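You operate a simulated robot arm through the tools that you are given. There is no shell and no other tool. Be economical: measure what you need, move in short steps, check, and stop when the job is done.

You are at the controls of a simulated robot arm. One attempt, no reset.

TASK
Put the blue cork pad on the dusting pad.

The check looks at the end state, three seconds after you hand in, the way a careful person would. Anything else that was tipped, shoved, dropped, spilled or broken makes it a failure.

THE ROBOT
A 6-joint arm with a two-finger parallel gripper, fixed in place. Base frame: the origin is at the foot of the arm, x ahead of it, y to its left, z up; the work surface is at about z = 0. Units: m, rad, N and s.
With the tool pointing down near the work surface it reaches from about 0.16 to 0.42 m from the base axis. Its first joint turns from -1.152 to 1.152 rad. Payload 1.57 kg.
Tool frame: the origin (TCP) lies between the finger pads and is the grasp point; the fingertips stand 0.03 m ahead of it; z points along the fingers, y is the line along which they close. The gripper opens to 0.08 m. The fingers are 0.017 m wide and 0.012 m thick; the gripper's body (0.04 by 0.082 m) begins 0.08 m behind the TCP.
Orientation is told as [roll, pitch, yaw] about the base's x, y, z axes, in that order, counted from this pose: with the fingers straight down and closing along the base's y, the tool's x points along the base's -x, its y along +y and its z along -z.

THE INTERFACE
- The arm moves only by the tool arm_command. Its argument "moves" is a list of rows, each a list of 3 entries, a list of its own where there are three numbers: the finger opening in m, from 0 to 0.08, then the shift along the base's x, y, z in units of 40 mm (1.0 is 40 mm), then the turn about the base's z in units of 5 degrees (1.0 is 5 degrees). In form: [[gripper, [x, y, z], spin], ...]. A call has 1 to 10 rows; each row shifts and turns the commanded pose from where the row before left it. A call with a number of a shift or a turn outside -1 to 1 is refused whole. Each row takes 0.2 s and may step no farther than 0.05 m and 0.15 rad from the row before; otherwise, or with a gripper value out of range, the whole call is refused. Where a pose cannot be reached the arm comes as near as it can. A force on the tool above 40 N (or 10 N above the force at the start of the call, whichever is more), or a blocked arm, ends the call early, and 0.2 s more pass. Each finger travels about 0.153 m/s and halts on what it meets, pressing with about 34 N; the grip force reading is that of the motor and also rises with nothing between the fingers. The clock runs only during rows and for 0.2 s after the last one: add rows that do not move to give the fingers time. The reply holds the time, the measured pose of the TCP, the force on the tool along the base axes, the opening and the grip force, in the units named above and with some noise.
- Cameras (640 x 400 px; columns grow to the right, rows downward): "scene" is fixed at [0.0608, -0.3347, 0.43]; the picture's right is [0.73, -0.68, 0.00], its down [-0.35, -0.38, -0.85] and it looks along [0.58, 0.63, -0.52] (base axes); focal length 298 px, centre (320, 200). "wrist" rides on the gripper at [0.072, -0.007, -0.122] in the tool frame; the picture's right is [0.09, 1.00, 0.00], its down [-0.84, 0.08, -0.54] and it looks along [-0.54, 0.05, 0.84] (tool axes); focal length 238 px, centre (320, 200). There is no depth. A picture from a camera that has moved, and an enlarged one, comes with that camera's place and axes in the base frame and with its lens.
- capture(camera): a new picture of that camera. No time passes.
- enlarge(camera, box): a new picture of the part [left, top, right, bottom] of that camera's present view, enlarged. No time passes.
- finish_job(): hands the job in; it is judged then, once.

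Work in short steps. Places have to be worked out from the pictures, the camera data and where the tool is seen: move nearer, look again, correct. Check each grasp and each placing, and mend what went wrong. You have 90 turns and 38 pictures in all, those below and enlarged ones among them. Open the gripper and draw the arm clear of the work before you hand the job in, unless the task says otherwise; then end with one line.

The tools are called after "Request:" as a command line: name --argument value ..., lists and objects as JSON in quotes. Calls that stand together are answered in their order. arm_command: Moves the arm, as the interface text tells. Its arguments: {"type":"object","properties":{"moves":{"type":"array","items":{"type":"array"}}},"required":["moves"]} The other tools are called the same way: capture (camera) takes a picture; enlarge (camera, box) takes an enlarged picture of a part of a camera's view; finish_job () hands the job in.

At the start:

```text
time_s: 0.0
tcp_pos: [0.224, 0.048, 0.2793]
tcp_rot: [0.0, 0.0, 0.0]
ft_force: [-0.7, 0.6, -0.2]
width: 0.0802
finger_force: 0.1
```

scene: 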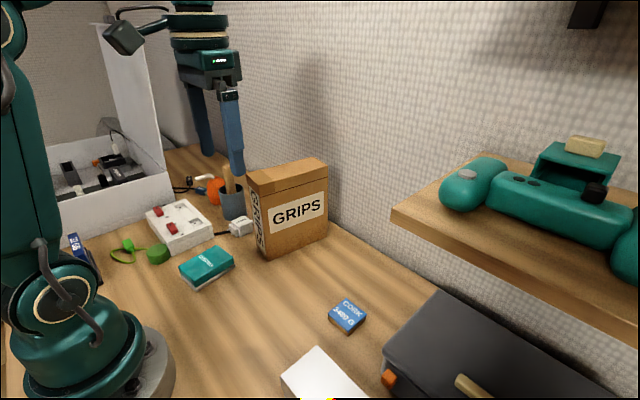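
wrist: 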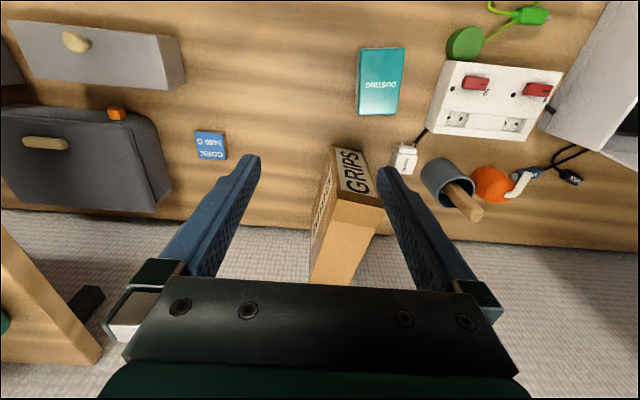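

The blue CORK pad is at about (0.31, -0.13) and the teal DUSTING pad at about (0.19, 0.13). I'm enlarging the views of both for edges and height, and to read the other label.

Request:
enlarge --camera "scene" --box '[270, 260, 430, 360]'

Request:
enlarge --camera "scene" --box '[60, 200, 260, 325]'

Request:
enlarge --camera "wrist" --box '[140, 90, 300, 190]'

```text
4.00 times, centred on (350, 310) of scene
camera zoom: at [0.0608, -0.3347, 0.43], right [0.73, -0.68, 0.0], down [-0.35, -0.38, -0.85], along [0.58, 0.63, -0.52], focal length 1191 px, centre (200, -240)
```

zoom: 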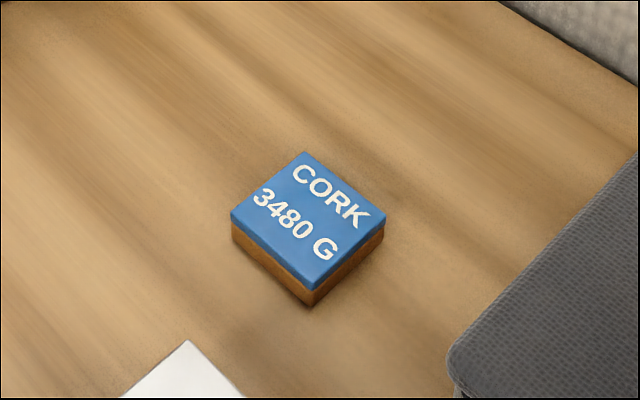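

```text
3.20 times, centred on (160, 262) of scene
camera zoom: at [0.0608, -0.3347, 0.43], right [0.73, -0.68, 0.0], down [-0.35, -0.38, -0.85], along [0.58, 0.63, -0.52], focal length 952 px, centre (832, 0)
```

zoom: 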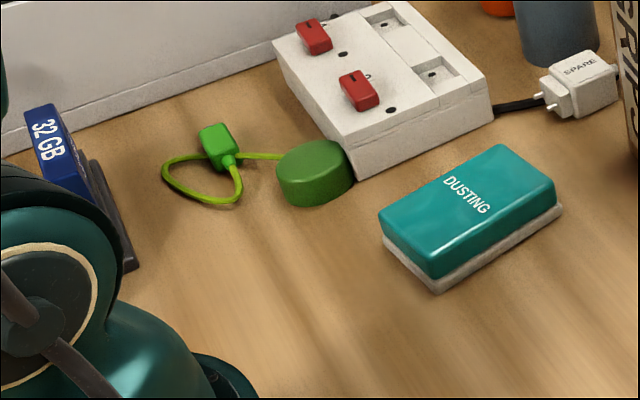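

```text
4.00 times, centred on (220, 140) of wrist
camera zoom: at [0.1511, 0.0406, 0.4003], right [-0.09, 1.0, 0.0], down [0.84, 0.08, 0.54], along [0.54, 0.05, -0.84], focal length 953 px, centre (720, 440)
```

zoom: 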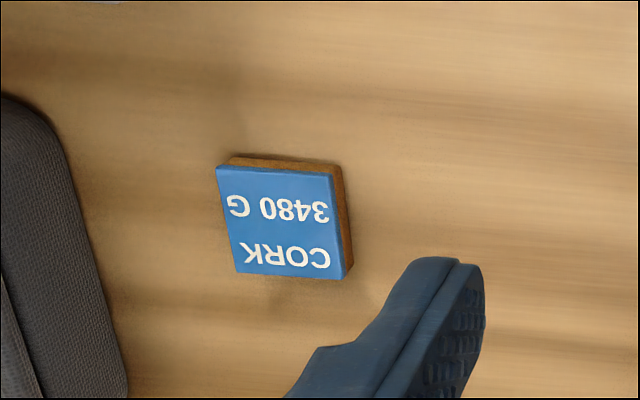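

The pads are close to axis-aligned: cork about 42 × 49 mm, dusting about 85 × 60 mm. The shelf end looks to be near y ≈ -0.19 at z ≈ 0.25, so I'll move partway at height and look again.

Request:
arm_command --moves '[[0.07, [0.2, -0.8, 0], 0], [0.07, [0.2, -0.8, 0], 0], [0.07, [0.2, -0.8, -0.5], 0], [0.07, [0, 0, -0.8], 0], [0.07, [0, 0, -0.8], 0]]'

Request:
capture --camera "scene"

Request:
capture --camera "wrist"

```text
time_s: 1.2
tcp_pos: [0.2498, -0.0501, 0.1959]
tcp_rot: [-0.001, -0.002, 0.0]
ft_force: [0.7, -0.4, -0.1]
width: 0.0701
finger_force: 0.0
```

```text
32 pictures are left
```

scene: 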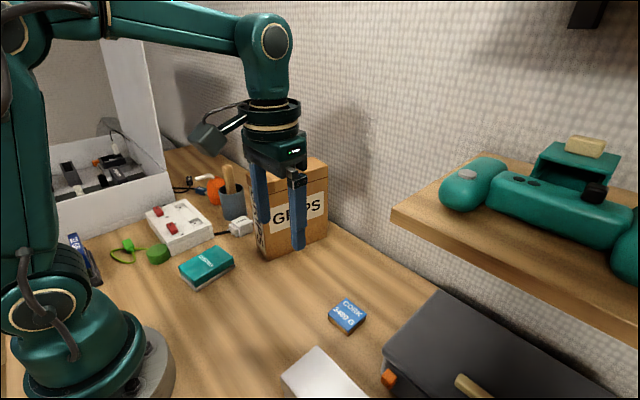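

```text
31 pictures are left
camera wrist: at [0.1751, -0.0559, 0.3164], right [-0.09, 1.0, 0.0], down [0.84, 0.08, 0.54], along [0.54, 0.05, -0.84], focal length 238 px, centre (320, 200)
```

wrist: 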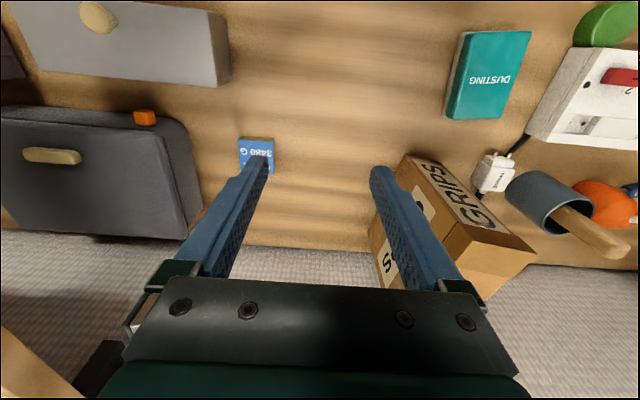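

Position agrees; the case edge is at roughly y ≈ -0.20 and the shelf end near -0.19. I'll descend to z≈0.10 first, then shift sideways over the cork pad with the fingers at 0.068.

Request:
arm_command --moves '[[0.068, [0.52, 0, -0.8], 0], [0.068, [0.52, 0, -0.8], 0], [0.068, [0.52, 0, -0.8], 0], [0.068, [0, -0.64, 0], 0], [0.068, [0, -0.64, 0], 0], [0.068, [0, -0.62, 0], 0], [0.068, [0, 0, 0], 0]]'

Request:
capture --camera "scene"

Request:
capture --camera "wrist"

```text
time_s: 2.8
tcp_pos: [0.3099, -0.1245, 0.1005]
tcp_rot: [0.0, 0.001, 0.0]
ft_force: [0.1, 0.0, -0.5]
width: 0.068
finger_force: 0.1
```

```text
30 pictures are left
```

scene: 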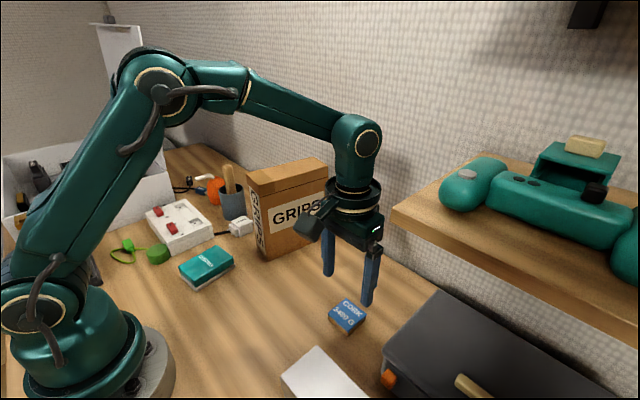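

```text
29 pictures are left
camera wrist: at [0.2375, -0.1313, 0.2205], right [-0.09, 1.0, 0.0], down [0.84, 0.08, 0.54], along [0.54, 0.05, -0.84], focal length 238 px, centre (320, 200)
```

wrist: 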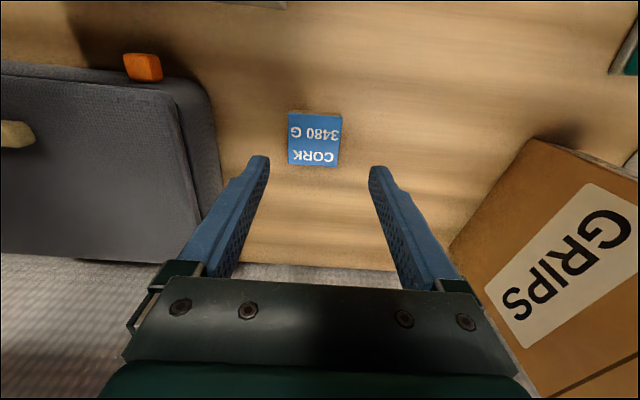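

The pad centre measures about (0.310, -0.130), with similar margin on both sides. I'll adjust y slightly and lower the fingertips to about z=0.02.

Request:
arm_command --moves '[[0.068, [0, -0.14, -0.4], 0], [0.068, [0, 0, -0.4], 0], [0.068, [0, 0, -0.4], 0], [0.068, [0, 0, 0], 0]]'

Request:
capture --camera "wrist"

Request:
enlarge --camera "scene" --box '[270, 200, 470, 360]'

```text
time_s: 3.8
tcp_pos: [0.3105, -0.1305, 0.0505]
tcp_rot: [-0.001, 0.001, 0.001]
ft_force: [-0.3, -0.5, -0.8]
width: 0.0681
finger_force: 0.1
```

```text
28 pictures are left
camera wrist: at [0.2379, -0.137, 0.1725], right [-0.09, 1.0, 0.0], down [0.84, 0.08, 0.54], along [0.54, 0.05, -0.84], focal length 238 px, centre (320, 200)
```

wrist: 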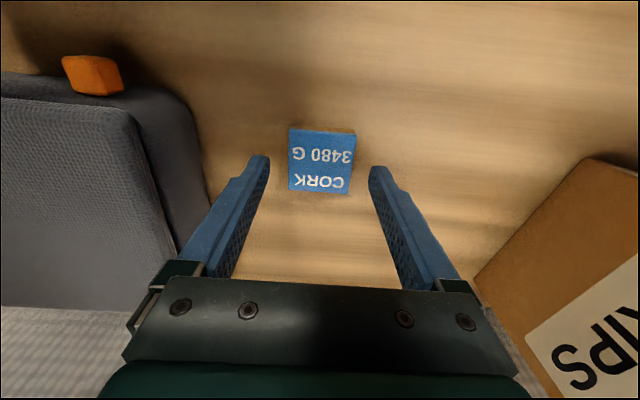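

```text
2.50 times, centred on (370, 280) of scene
camera zoom: at [0.0608, -0.3347, 0.43], right [0.73, -0.68, 0.0], down [-0.35, -0.38, -0.85], along [0.58, 0.63, -0.52], focal length 744 px, centre (195, 0)
```

zoom: 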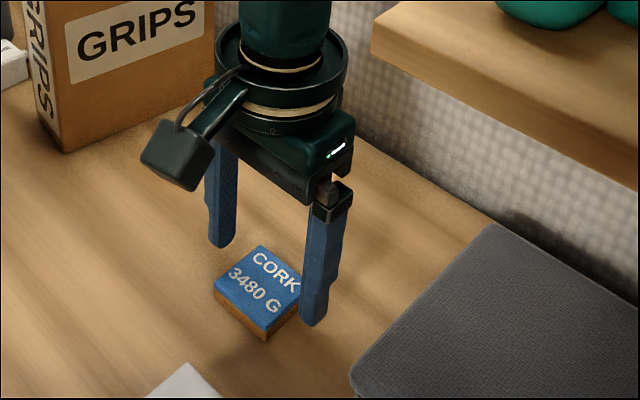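

Pad centred between the fingers and aligned, so I lower until the fingertips are about 4 mm above the table and then close.

Request:
arm_command --moves '[[0.068, [-0.05, 0, -0.2], 0], [0.068, [0, 0, -0.21], 0], [0.068, [0, 0, 0], 0]]'

Request:
arm_command --moves '[[0.055, [0, 0, 0], 0], [0.047, [0, 0, 0], 0], [0.04, [0, 0, 0], 0], [0.04, [0, 0, 0], 0]]'

```text
time_s: 4.6
tcp_pos: [0.3075, -0.1299, 0.0342]
tcp_rot: [0.0, -0.002, -0.003]
ft_force: [0.6, -0.5, -0.4]
width: 0.068
finger_force: 0.1
```

```text
time_s: 5.6
tcp_pos: [0.3083, -0.1298, 0.0362]
tcp_rot: [0.0, 0.002, -0.001]
ft_force: [0.0, -0.2, 0.8]
width: 0.0448
finger_force: 34.2
```

The fingers stopped at 44.8 mm with 34 N, so the pad is held. I'll lift a little and check.

Request:
arm_command --moves '[[0.035, [0, 0, 0.4], 0], [0.035, [0, 0, 0.8], 0], [0.035, [0, 0, 0.8], 0], [0.035, [0, 0, 0], 0]]'

Request:
capture --camera "wrist"

Request:
enlarge --camera "scene" --box '[270, 180, 430, 340]'

```text
time_s: 6.6
tcp_pos: [0.3084, -0.1292, 0.115]
tcp_rot: [0.0, 0.0, 0.0]
ft_force: [-0.3, -0.3, 0.0]
width: 0.0448
finger_force: 33.1
```

```text
26 pictures are left
camera wrist: at [0.2351, -0.1372, 0.2364], right [-0.09, 1.0, 0.0], down [0.84, 0.08, 0.54], along [0.54, 0.05, -0.84], focal length 238 px, centre (320, 200)
```

wrist: 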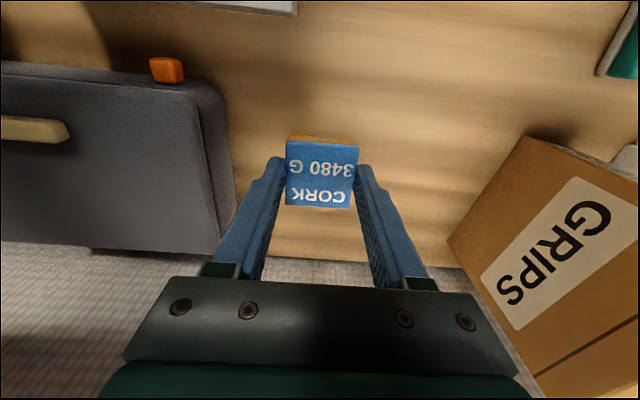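

```text
2.50 times, centred on (350, 260) of scene
camera zoom: at [0.0608, -0.3347, 0.43], right [0.73, -0.68, 0.0], down [-0.35, -0.38, -0.85], along [0.58, 0.63, -0.52], focal length 744 px, centre (245, 50)
```

zoom: 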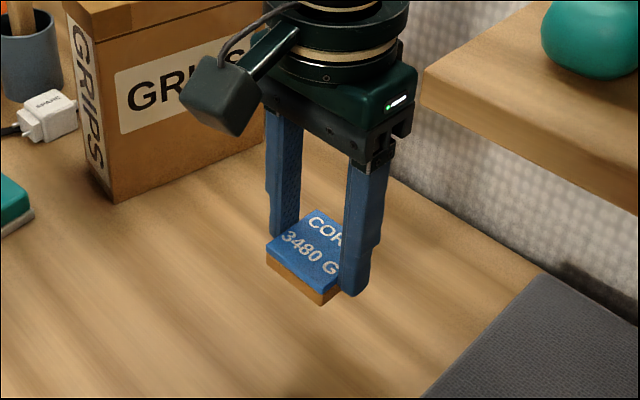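

The pad is held level, its bottom about 35 mm below the TCP. I'll go +y off the case, pull back in x to stay clear of the GRIPS box, and then head toward the dusting pad.

Request:
arm_command --moves '[[0.035, [0, 0.9, 0.2], 0], [0.035, [0, 0.9, 0.1], 0], [0.035, [-0.9, 0, 0], 0], [0.035, [-0.9, 0, 0], 0], [0.035, [-0.9, 0, 0], 0], [0.035, [0, 0.95, 0], 0], [0.035, [0, 0.95, 0], 0], [0.035, [0, 0.95, 0], 0], [0.035, [0, 0, 0], 0]]'

Request:
capture --camera "wrist"

Request:
capture --camera "scene"

```text
time_s: 8.6
tcp_pos: [0.2011, 0.0564, 0.1269]
tcp_rot: [0.0, 0.002, -0.005]
ft_force: [0.2, -0.4, 0.0]
width: 0.0448
finger_force: 33.9
```

```text
24 pictures are left
camera wrist: at [0.1274, 0.0497, 0.2475], right [-0.09, 1.0, 0.0], down [0.84, 0.08, 0.54], along [0.54, 0.05, -0.84], focal length 238 px, centre (320, 200)
```

wrist: 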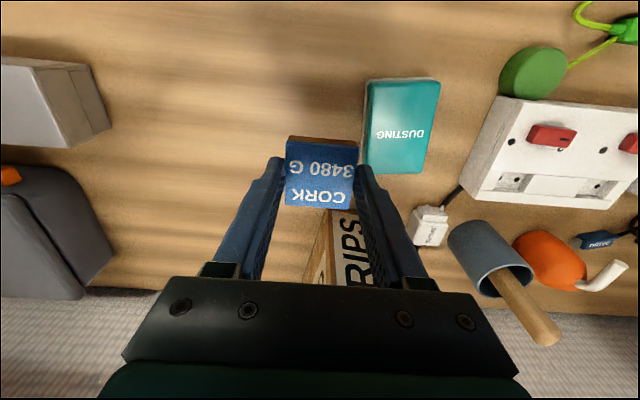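

```text
23 pictures are left
```

scene: 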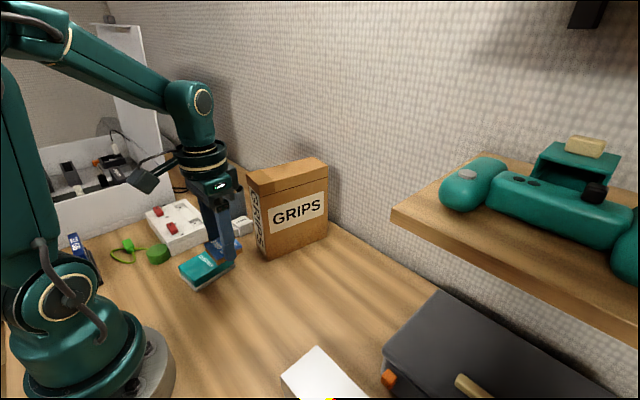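

The dusting pad is centred at about (0.185, 0.127), turned about +8.5°, with its top at about z≈0.025–0.03. I move above it with a matching spin, still well clear of it.

Request:
arm_command --moves '[[0.035, [-0.2, 0.9, 0], 0.85], [0.035, [-0.2, 0.87, 0], 0.85], [0.035, [0, 0, -0.7], 0], [0.035, [0, 0, 0], 0]]'

Request:
capture --camera "wrist"

Request:
enlarge --camera "scene" --box '[130, 190, 290, 310]'

```text
time_s: 9.6
tcp_pos: [0.1846, 0.1268, 0.0983]
tcp_rot: [0.001, -0.001, 0.147]
ft_force: [0.5, 0.9, -0.4]
width: 0.0448
finger_force: 33.8
```

```text
22 pictures are left
camera wrist: at [0.1136, 0.1094, 0.2187], right [-0.24, 0.97, 0.0], down [0.82, 0.2, 0.54], along [0.53, 0.13, -0.84], focal length 238 px, centre (320, 200)
```

wrist: 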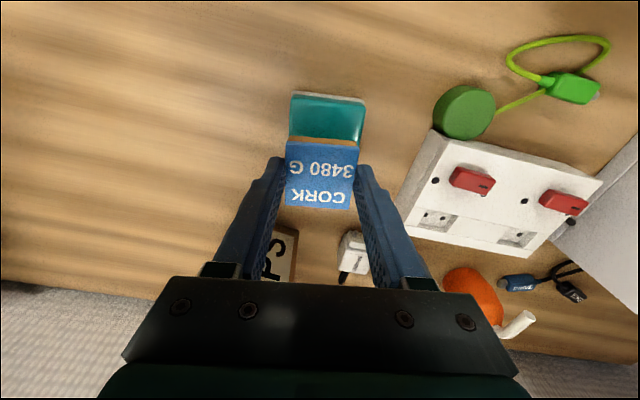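

```text
3.33 times, centred on (210, 250) of scene
camera zoom: at [0.0608, -0.3347, 0.43], right [0.73, -0.68, 0.0], down [-0.35, -0.38, -0.85], along [0.58, 0.63, -0.52], focal length 992 px, centre (687, 33)
```

zoom: 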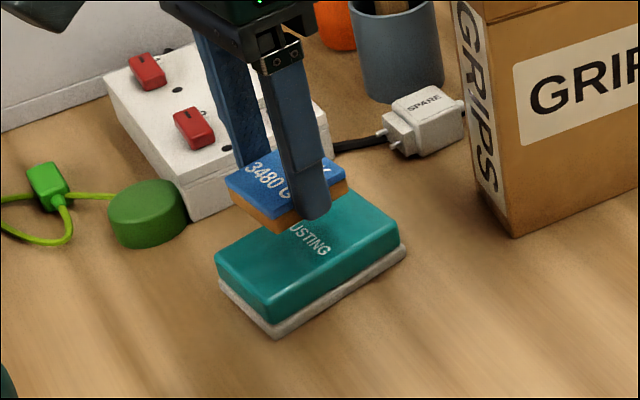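

The cork sits centred over the dusting pad and in line with it. I lower the pad to a small gap and check from the side.

Request:
arm_command --moves '[[0.035, [0, 0.03, -0.4], 0], [0.035, [0, 0, -0.25], 0], [0.035, [0, 0, 0], 0]]'

Request:
enlarge --camera "scene" --box '[150, 210, 270, 300]'

```text
time_s: 10.4
tcp_pos: [0.1847, 0.1281, 0.0723]
tcp_rot: [0.0, -0.002, 0.149]
ft_force: [0.3, 0.3, -1.0]
width: 0.0448
finger_force: 33.5
```

```text
4.44 times, centred on (210, 255) of scene
camera zoom: at [0.0608, -0.3347, 0.43], right [0.73, -0.68, 0.0], down [-0.35, -0.38, -0.85], along [0.58, 0.63, -0.52], focal length 1323 px, centre (809, -44)
```

zoom: 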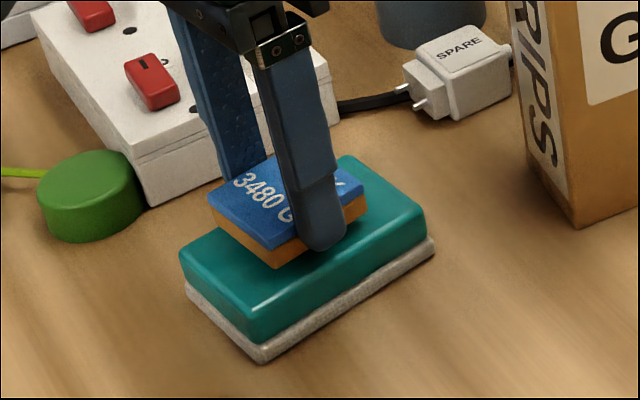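

There's still a small gap and no contact force. I continue down in 1.5 mm steps while watching the force.

Request:
arm_command --moves '[[0.035, [0, 0, -0.04], 0], [0.035, [0, 0, -0.04], 0], [0.035, [0, 0, -0.04], 0], [0.035, [0, 0, 0], 0]]'

Request:
arm_command --moves '[[0.035, [0, 0, -0.04], 0], [0.035, [0, 0, 0], 0]]'

Request:
enlarge --camera "scene" --box '[150, 210, 270, 300]'

```text
time_s: 11.4
tcp_pos: [0.1856, 0.128, 0.0683]
tcp_rot: [0.0, -0.002, 0.148]
ft_force: [0.4, -0.5, -0.2]
width: 0.0448
finger_force: 33.4
```

```text
time_s: 12.0
tcp_pos: [0.1853, 0.1273, 0.0664]
tcp_rot: [-0.001, 0.0, 0.148]
ft_force: [0.4, -0.4, 0.3]
width: 0.0449
finger_force: 34.3
```

```text
4.44 times, centred on (210, 255) of scene
camera zoom: at [0.0608, -0.3347, 0.43], right [0.73, -0.68, 0.0], down [-0.35, -0.38, -0.85], along [0.58, 0.63, -0.52], focal length 1323 px, centre (809, -44)
```

zoom: 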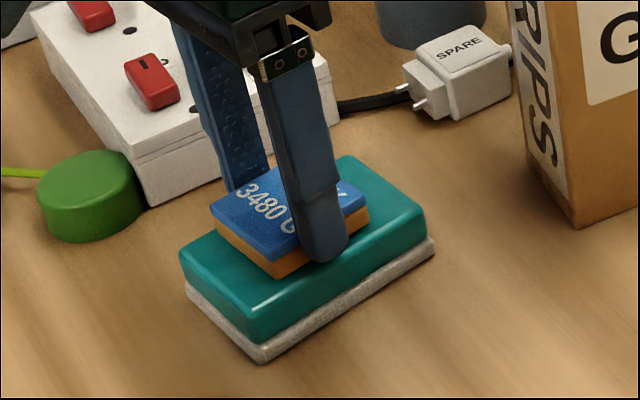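

Still no contact force, so I go down another few millimetres.

Request:
arm_command --moves '[[0.035, [0, 0, -0.04], 0], [0.035, [0, 0, -0.04], 0], [0.035, [0, 0, 0], 0]]'

```text
time_s: 12.8
tcp_pos: [0.1864, 0.128, 0.0647]
tcp_rot: [0.0, -0.002, 0.149]
ft_force: [-2.0, -1.9, 24.3]
width: 0.0446
finger_force: 33.7
```

The pad is pressing on the dusting pad with 24 N. I ease up about 1 mm to relieve the pressure and open gently.

Request:
arm_command --moves '[[0.035, [0, 0, 0.03], 0], [0.035, [0, 0, 0], 0]]'

```text
time_s: 13.4
tcp_pos: [0.1846, 0.1273, 0.0631]
tcp_rot: [0.001, -0.001, 0.147]
ft_force: [0.9, 1.3, 4.2]
width: 0.0446
finger_force: 33.8
```

The force is down to 4 N: light contact, pad seated. I open slowly to release it.

Request:
arm_command --moves '[[0.047, [0, 0, 0], 0], [0.052, [0, 0, 0], 0], [0.058, [0, 0, 0], 0], [0.06, [0, 0, 0], 0]]'

Request:
arm_command --moves '[[0.06, [0, 0, 0.3], 0], [0.06, [0, 0, 0.7], 0], [0.06, [0, 0, 0.9], 0], [0.06, [0, 0, 0.9], 0], [0.06, [0, 0, 0.9], 0], [0.06, [0, -0.9, 0], 0], [0.06, [0, -0.9, 0], 0], [0.06, [0, -0.9, 0], 0], [0.06, [0, 0, 0], 0]]'

Request:
capture --camera "scene"

Request:
enlarge --camera "scene" --box '[150, 210, 270, 300]'

Request:
capture --camera "wrist"

```text
time_s: 14.4
tcp_pos: [0.1845, 0.1276, 0.0649]
tcp_rot: [0.001, 0.001, 0.149]
ft_force: [0.3, -0.4, 0.4]
width: 0.0601
finger_force: 0.0
```

```text
time_s: 16.4
tcp_pos: [0.1839, 0.0193, 0.214]
tcp_rot: [-0.001, 0.001, 0.146]
ft_force: [-0.8, -0.9, 0.2]
width: 0.06
finger_force: 0.1
```

```text
18 pictures are left
```

scene: 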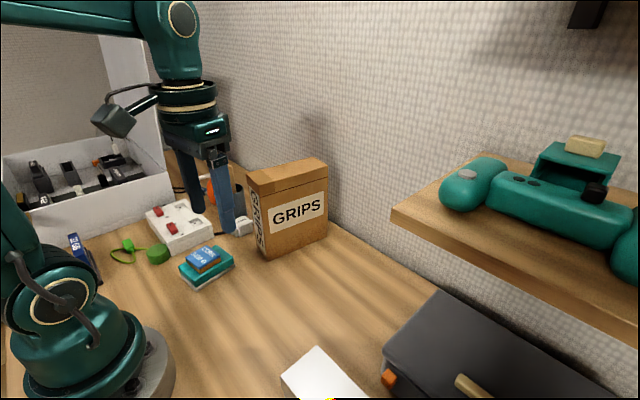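

```text
4.44 times, centred on (210, 255) of scene
camera zoom: at [0.0608, -0.3347, 0.43], right [0.73, -0.68, 0.0], down [-0.35, -0.38, -0.85], along [0.58, 0.63, -0.52], focal length 1323 px, centre (809, -44)
```

zoom: 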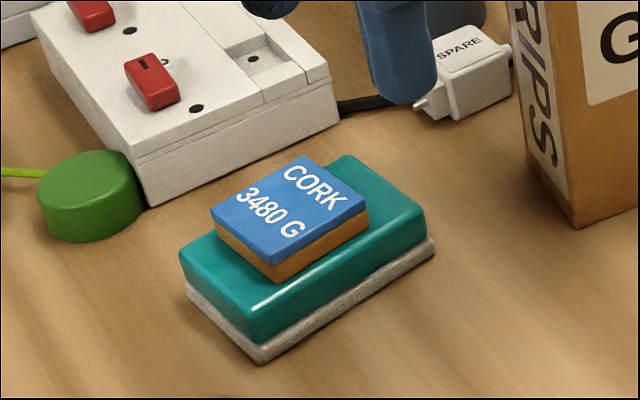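

```text
16 pictures are left
camera wrist: at [0.1127, 0.0017, 0.3348], right [-0.24, 0.97, 0.0], down [0.82, 0.2, 0.54], along [0.53, 0.13, -0.84], focal length 238 px, centre (320, 200)
```

wrist: 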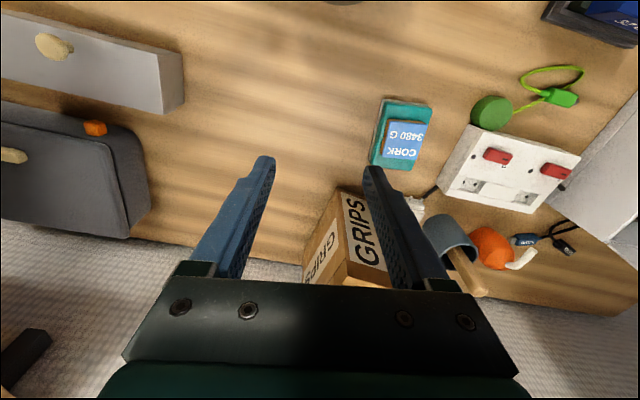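

The cork pad lies flat on top of the dusting pad, inside its outline. Nothing else moved and the arm is clear, so I'm handing in.

Request:
finish_job

```text
The job is handed in.
```

The blue cork pad is resting flat on the dusting pad, the gripper is open and clear, and nothing else was disturbed.
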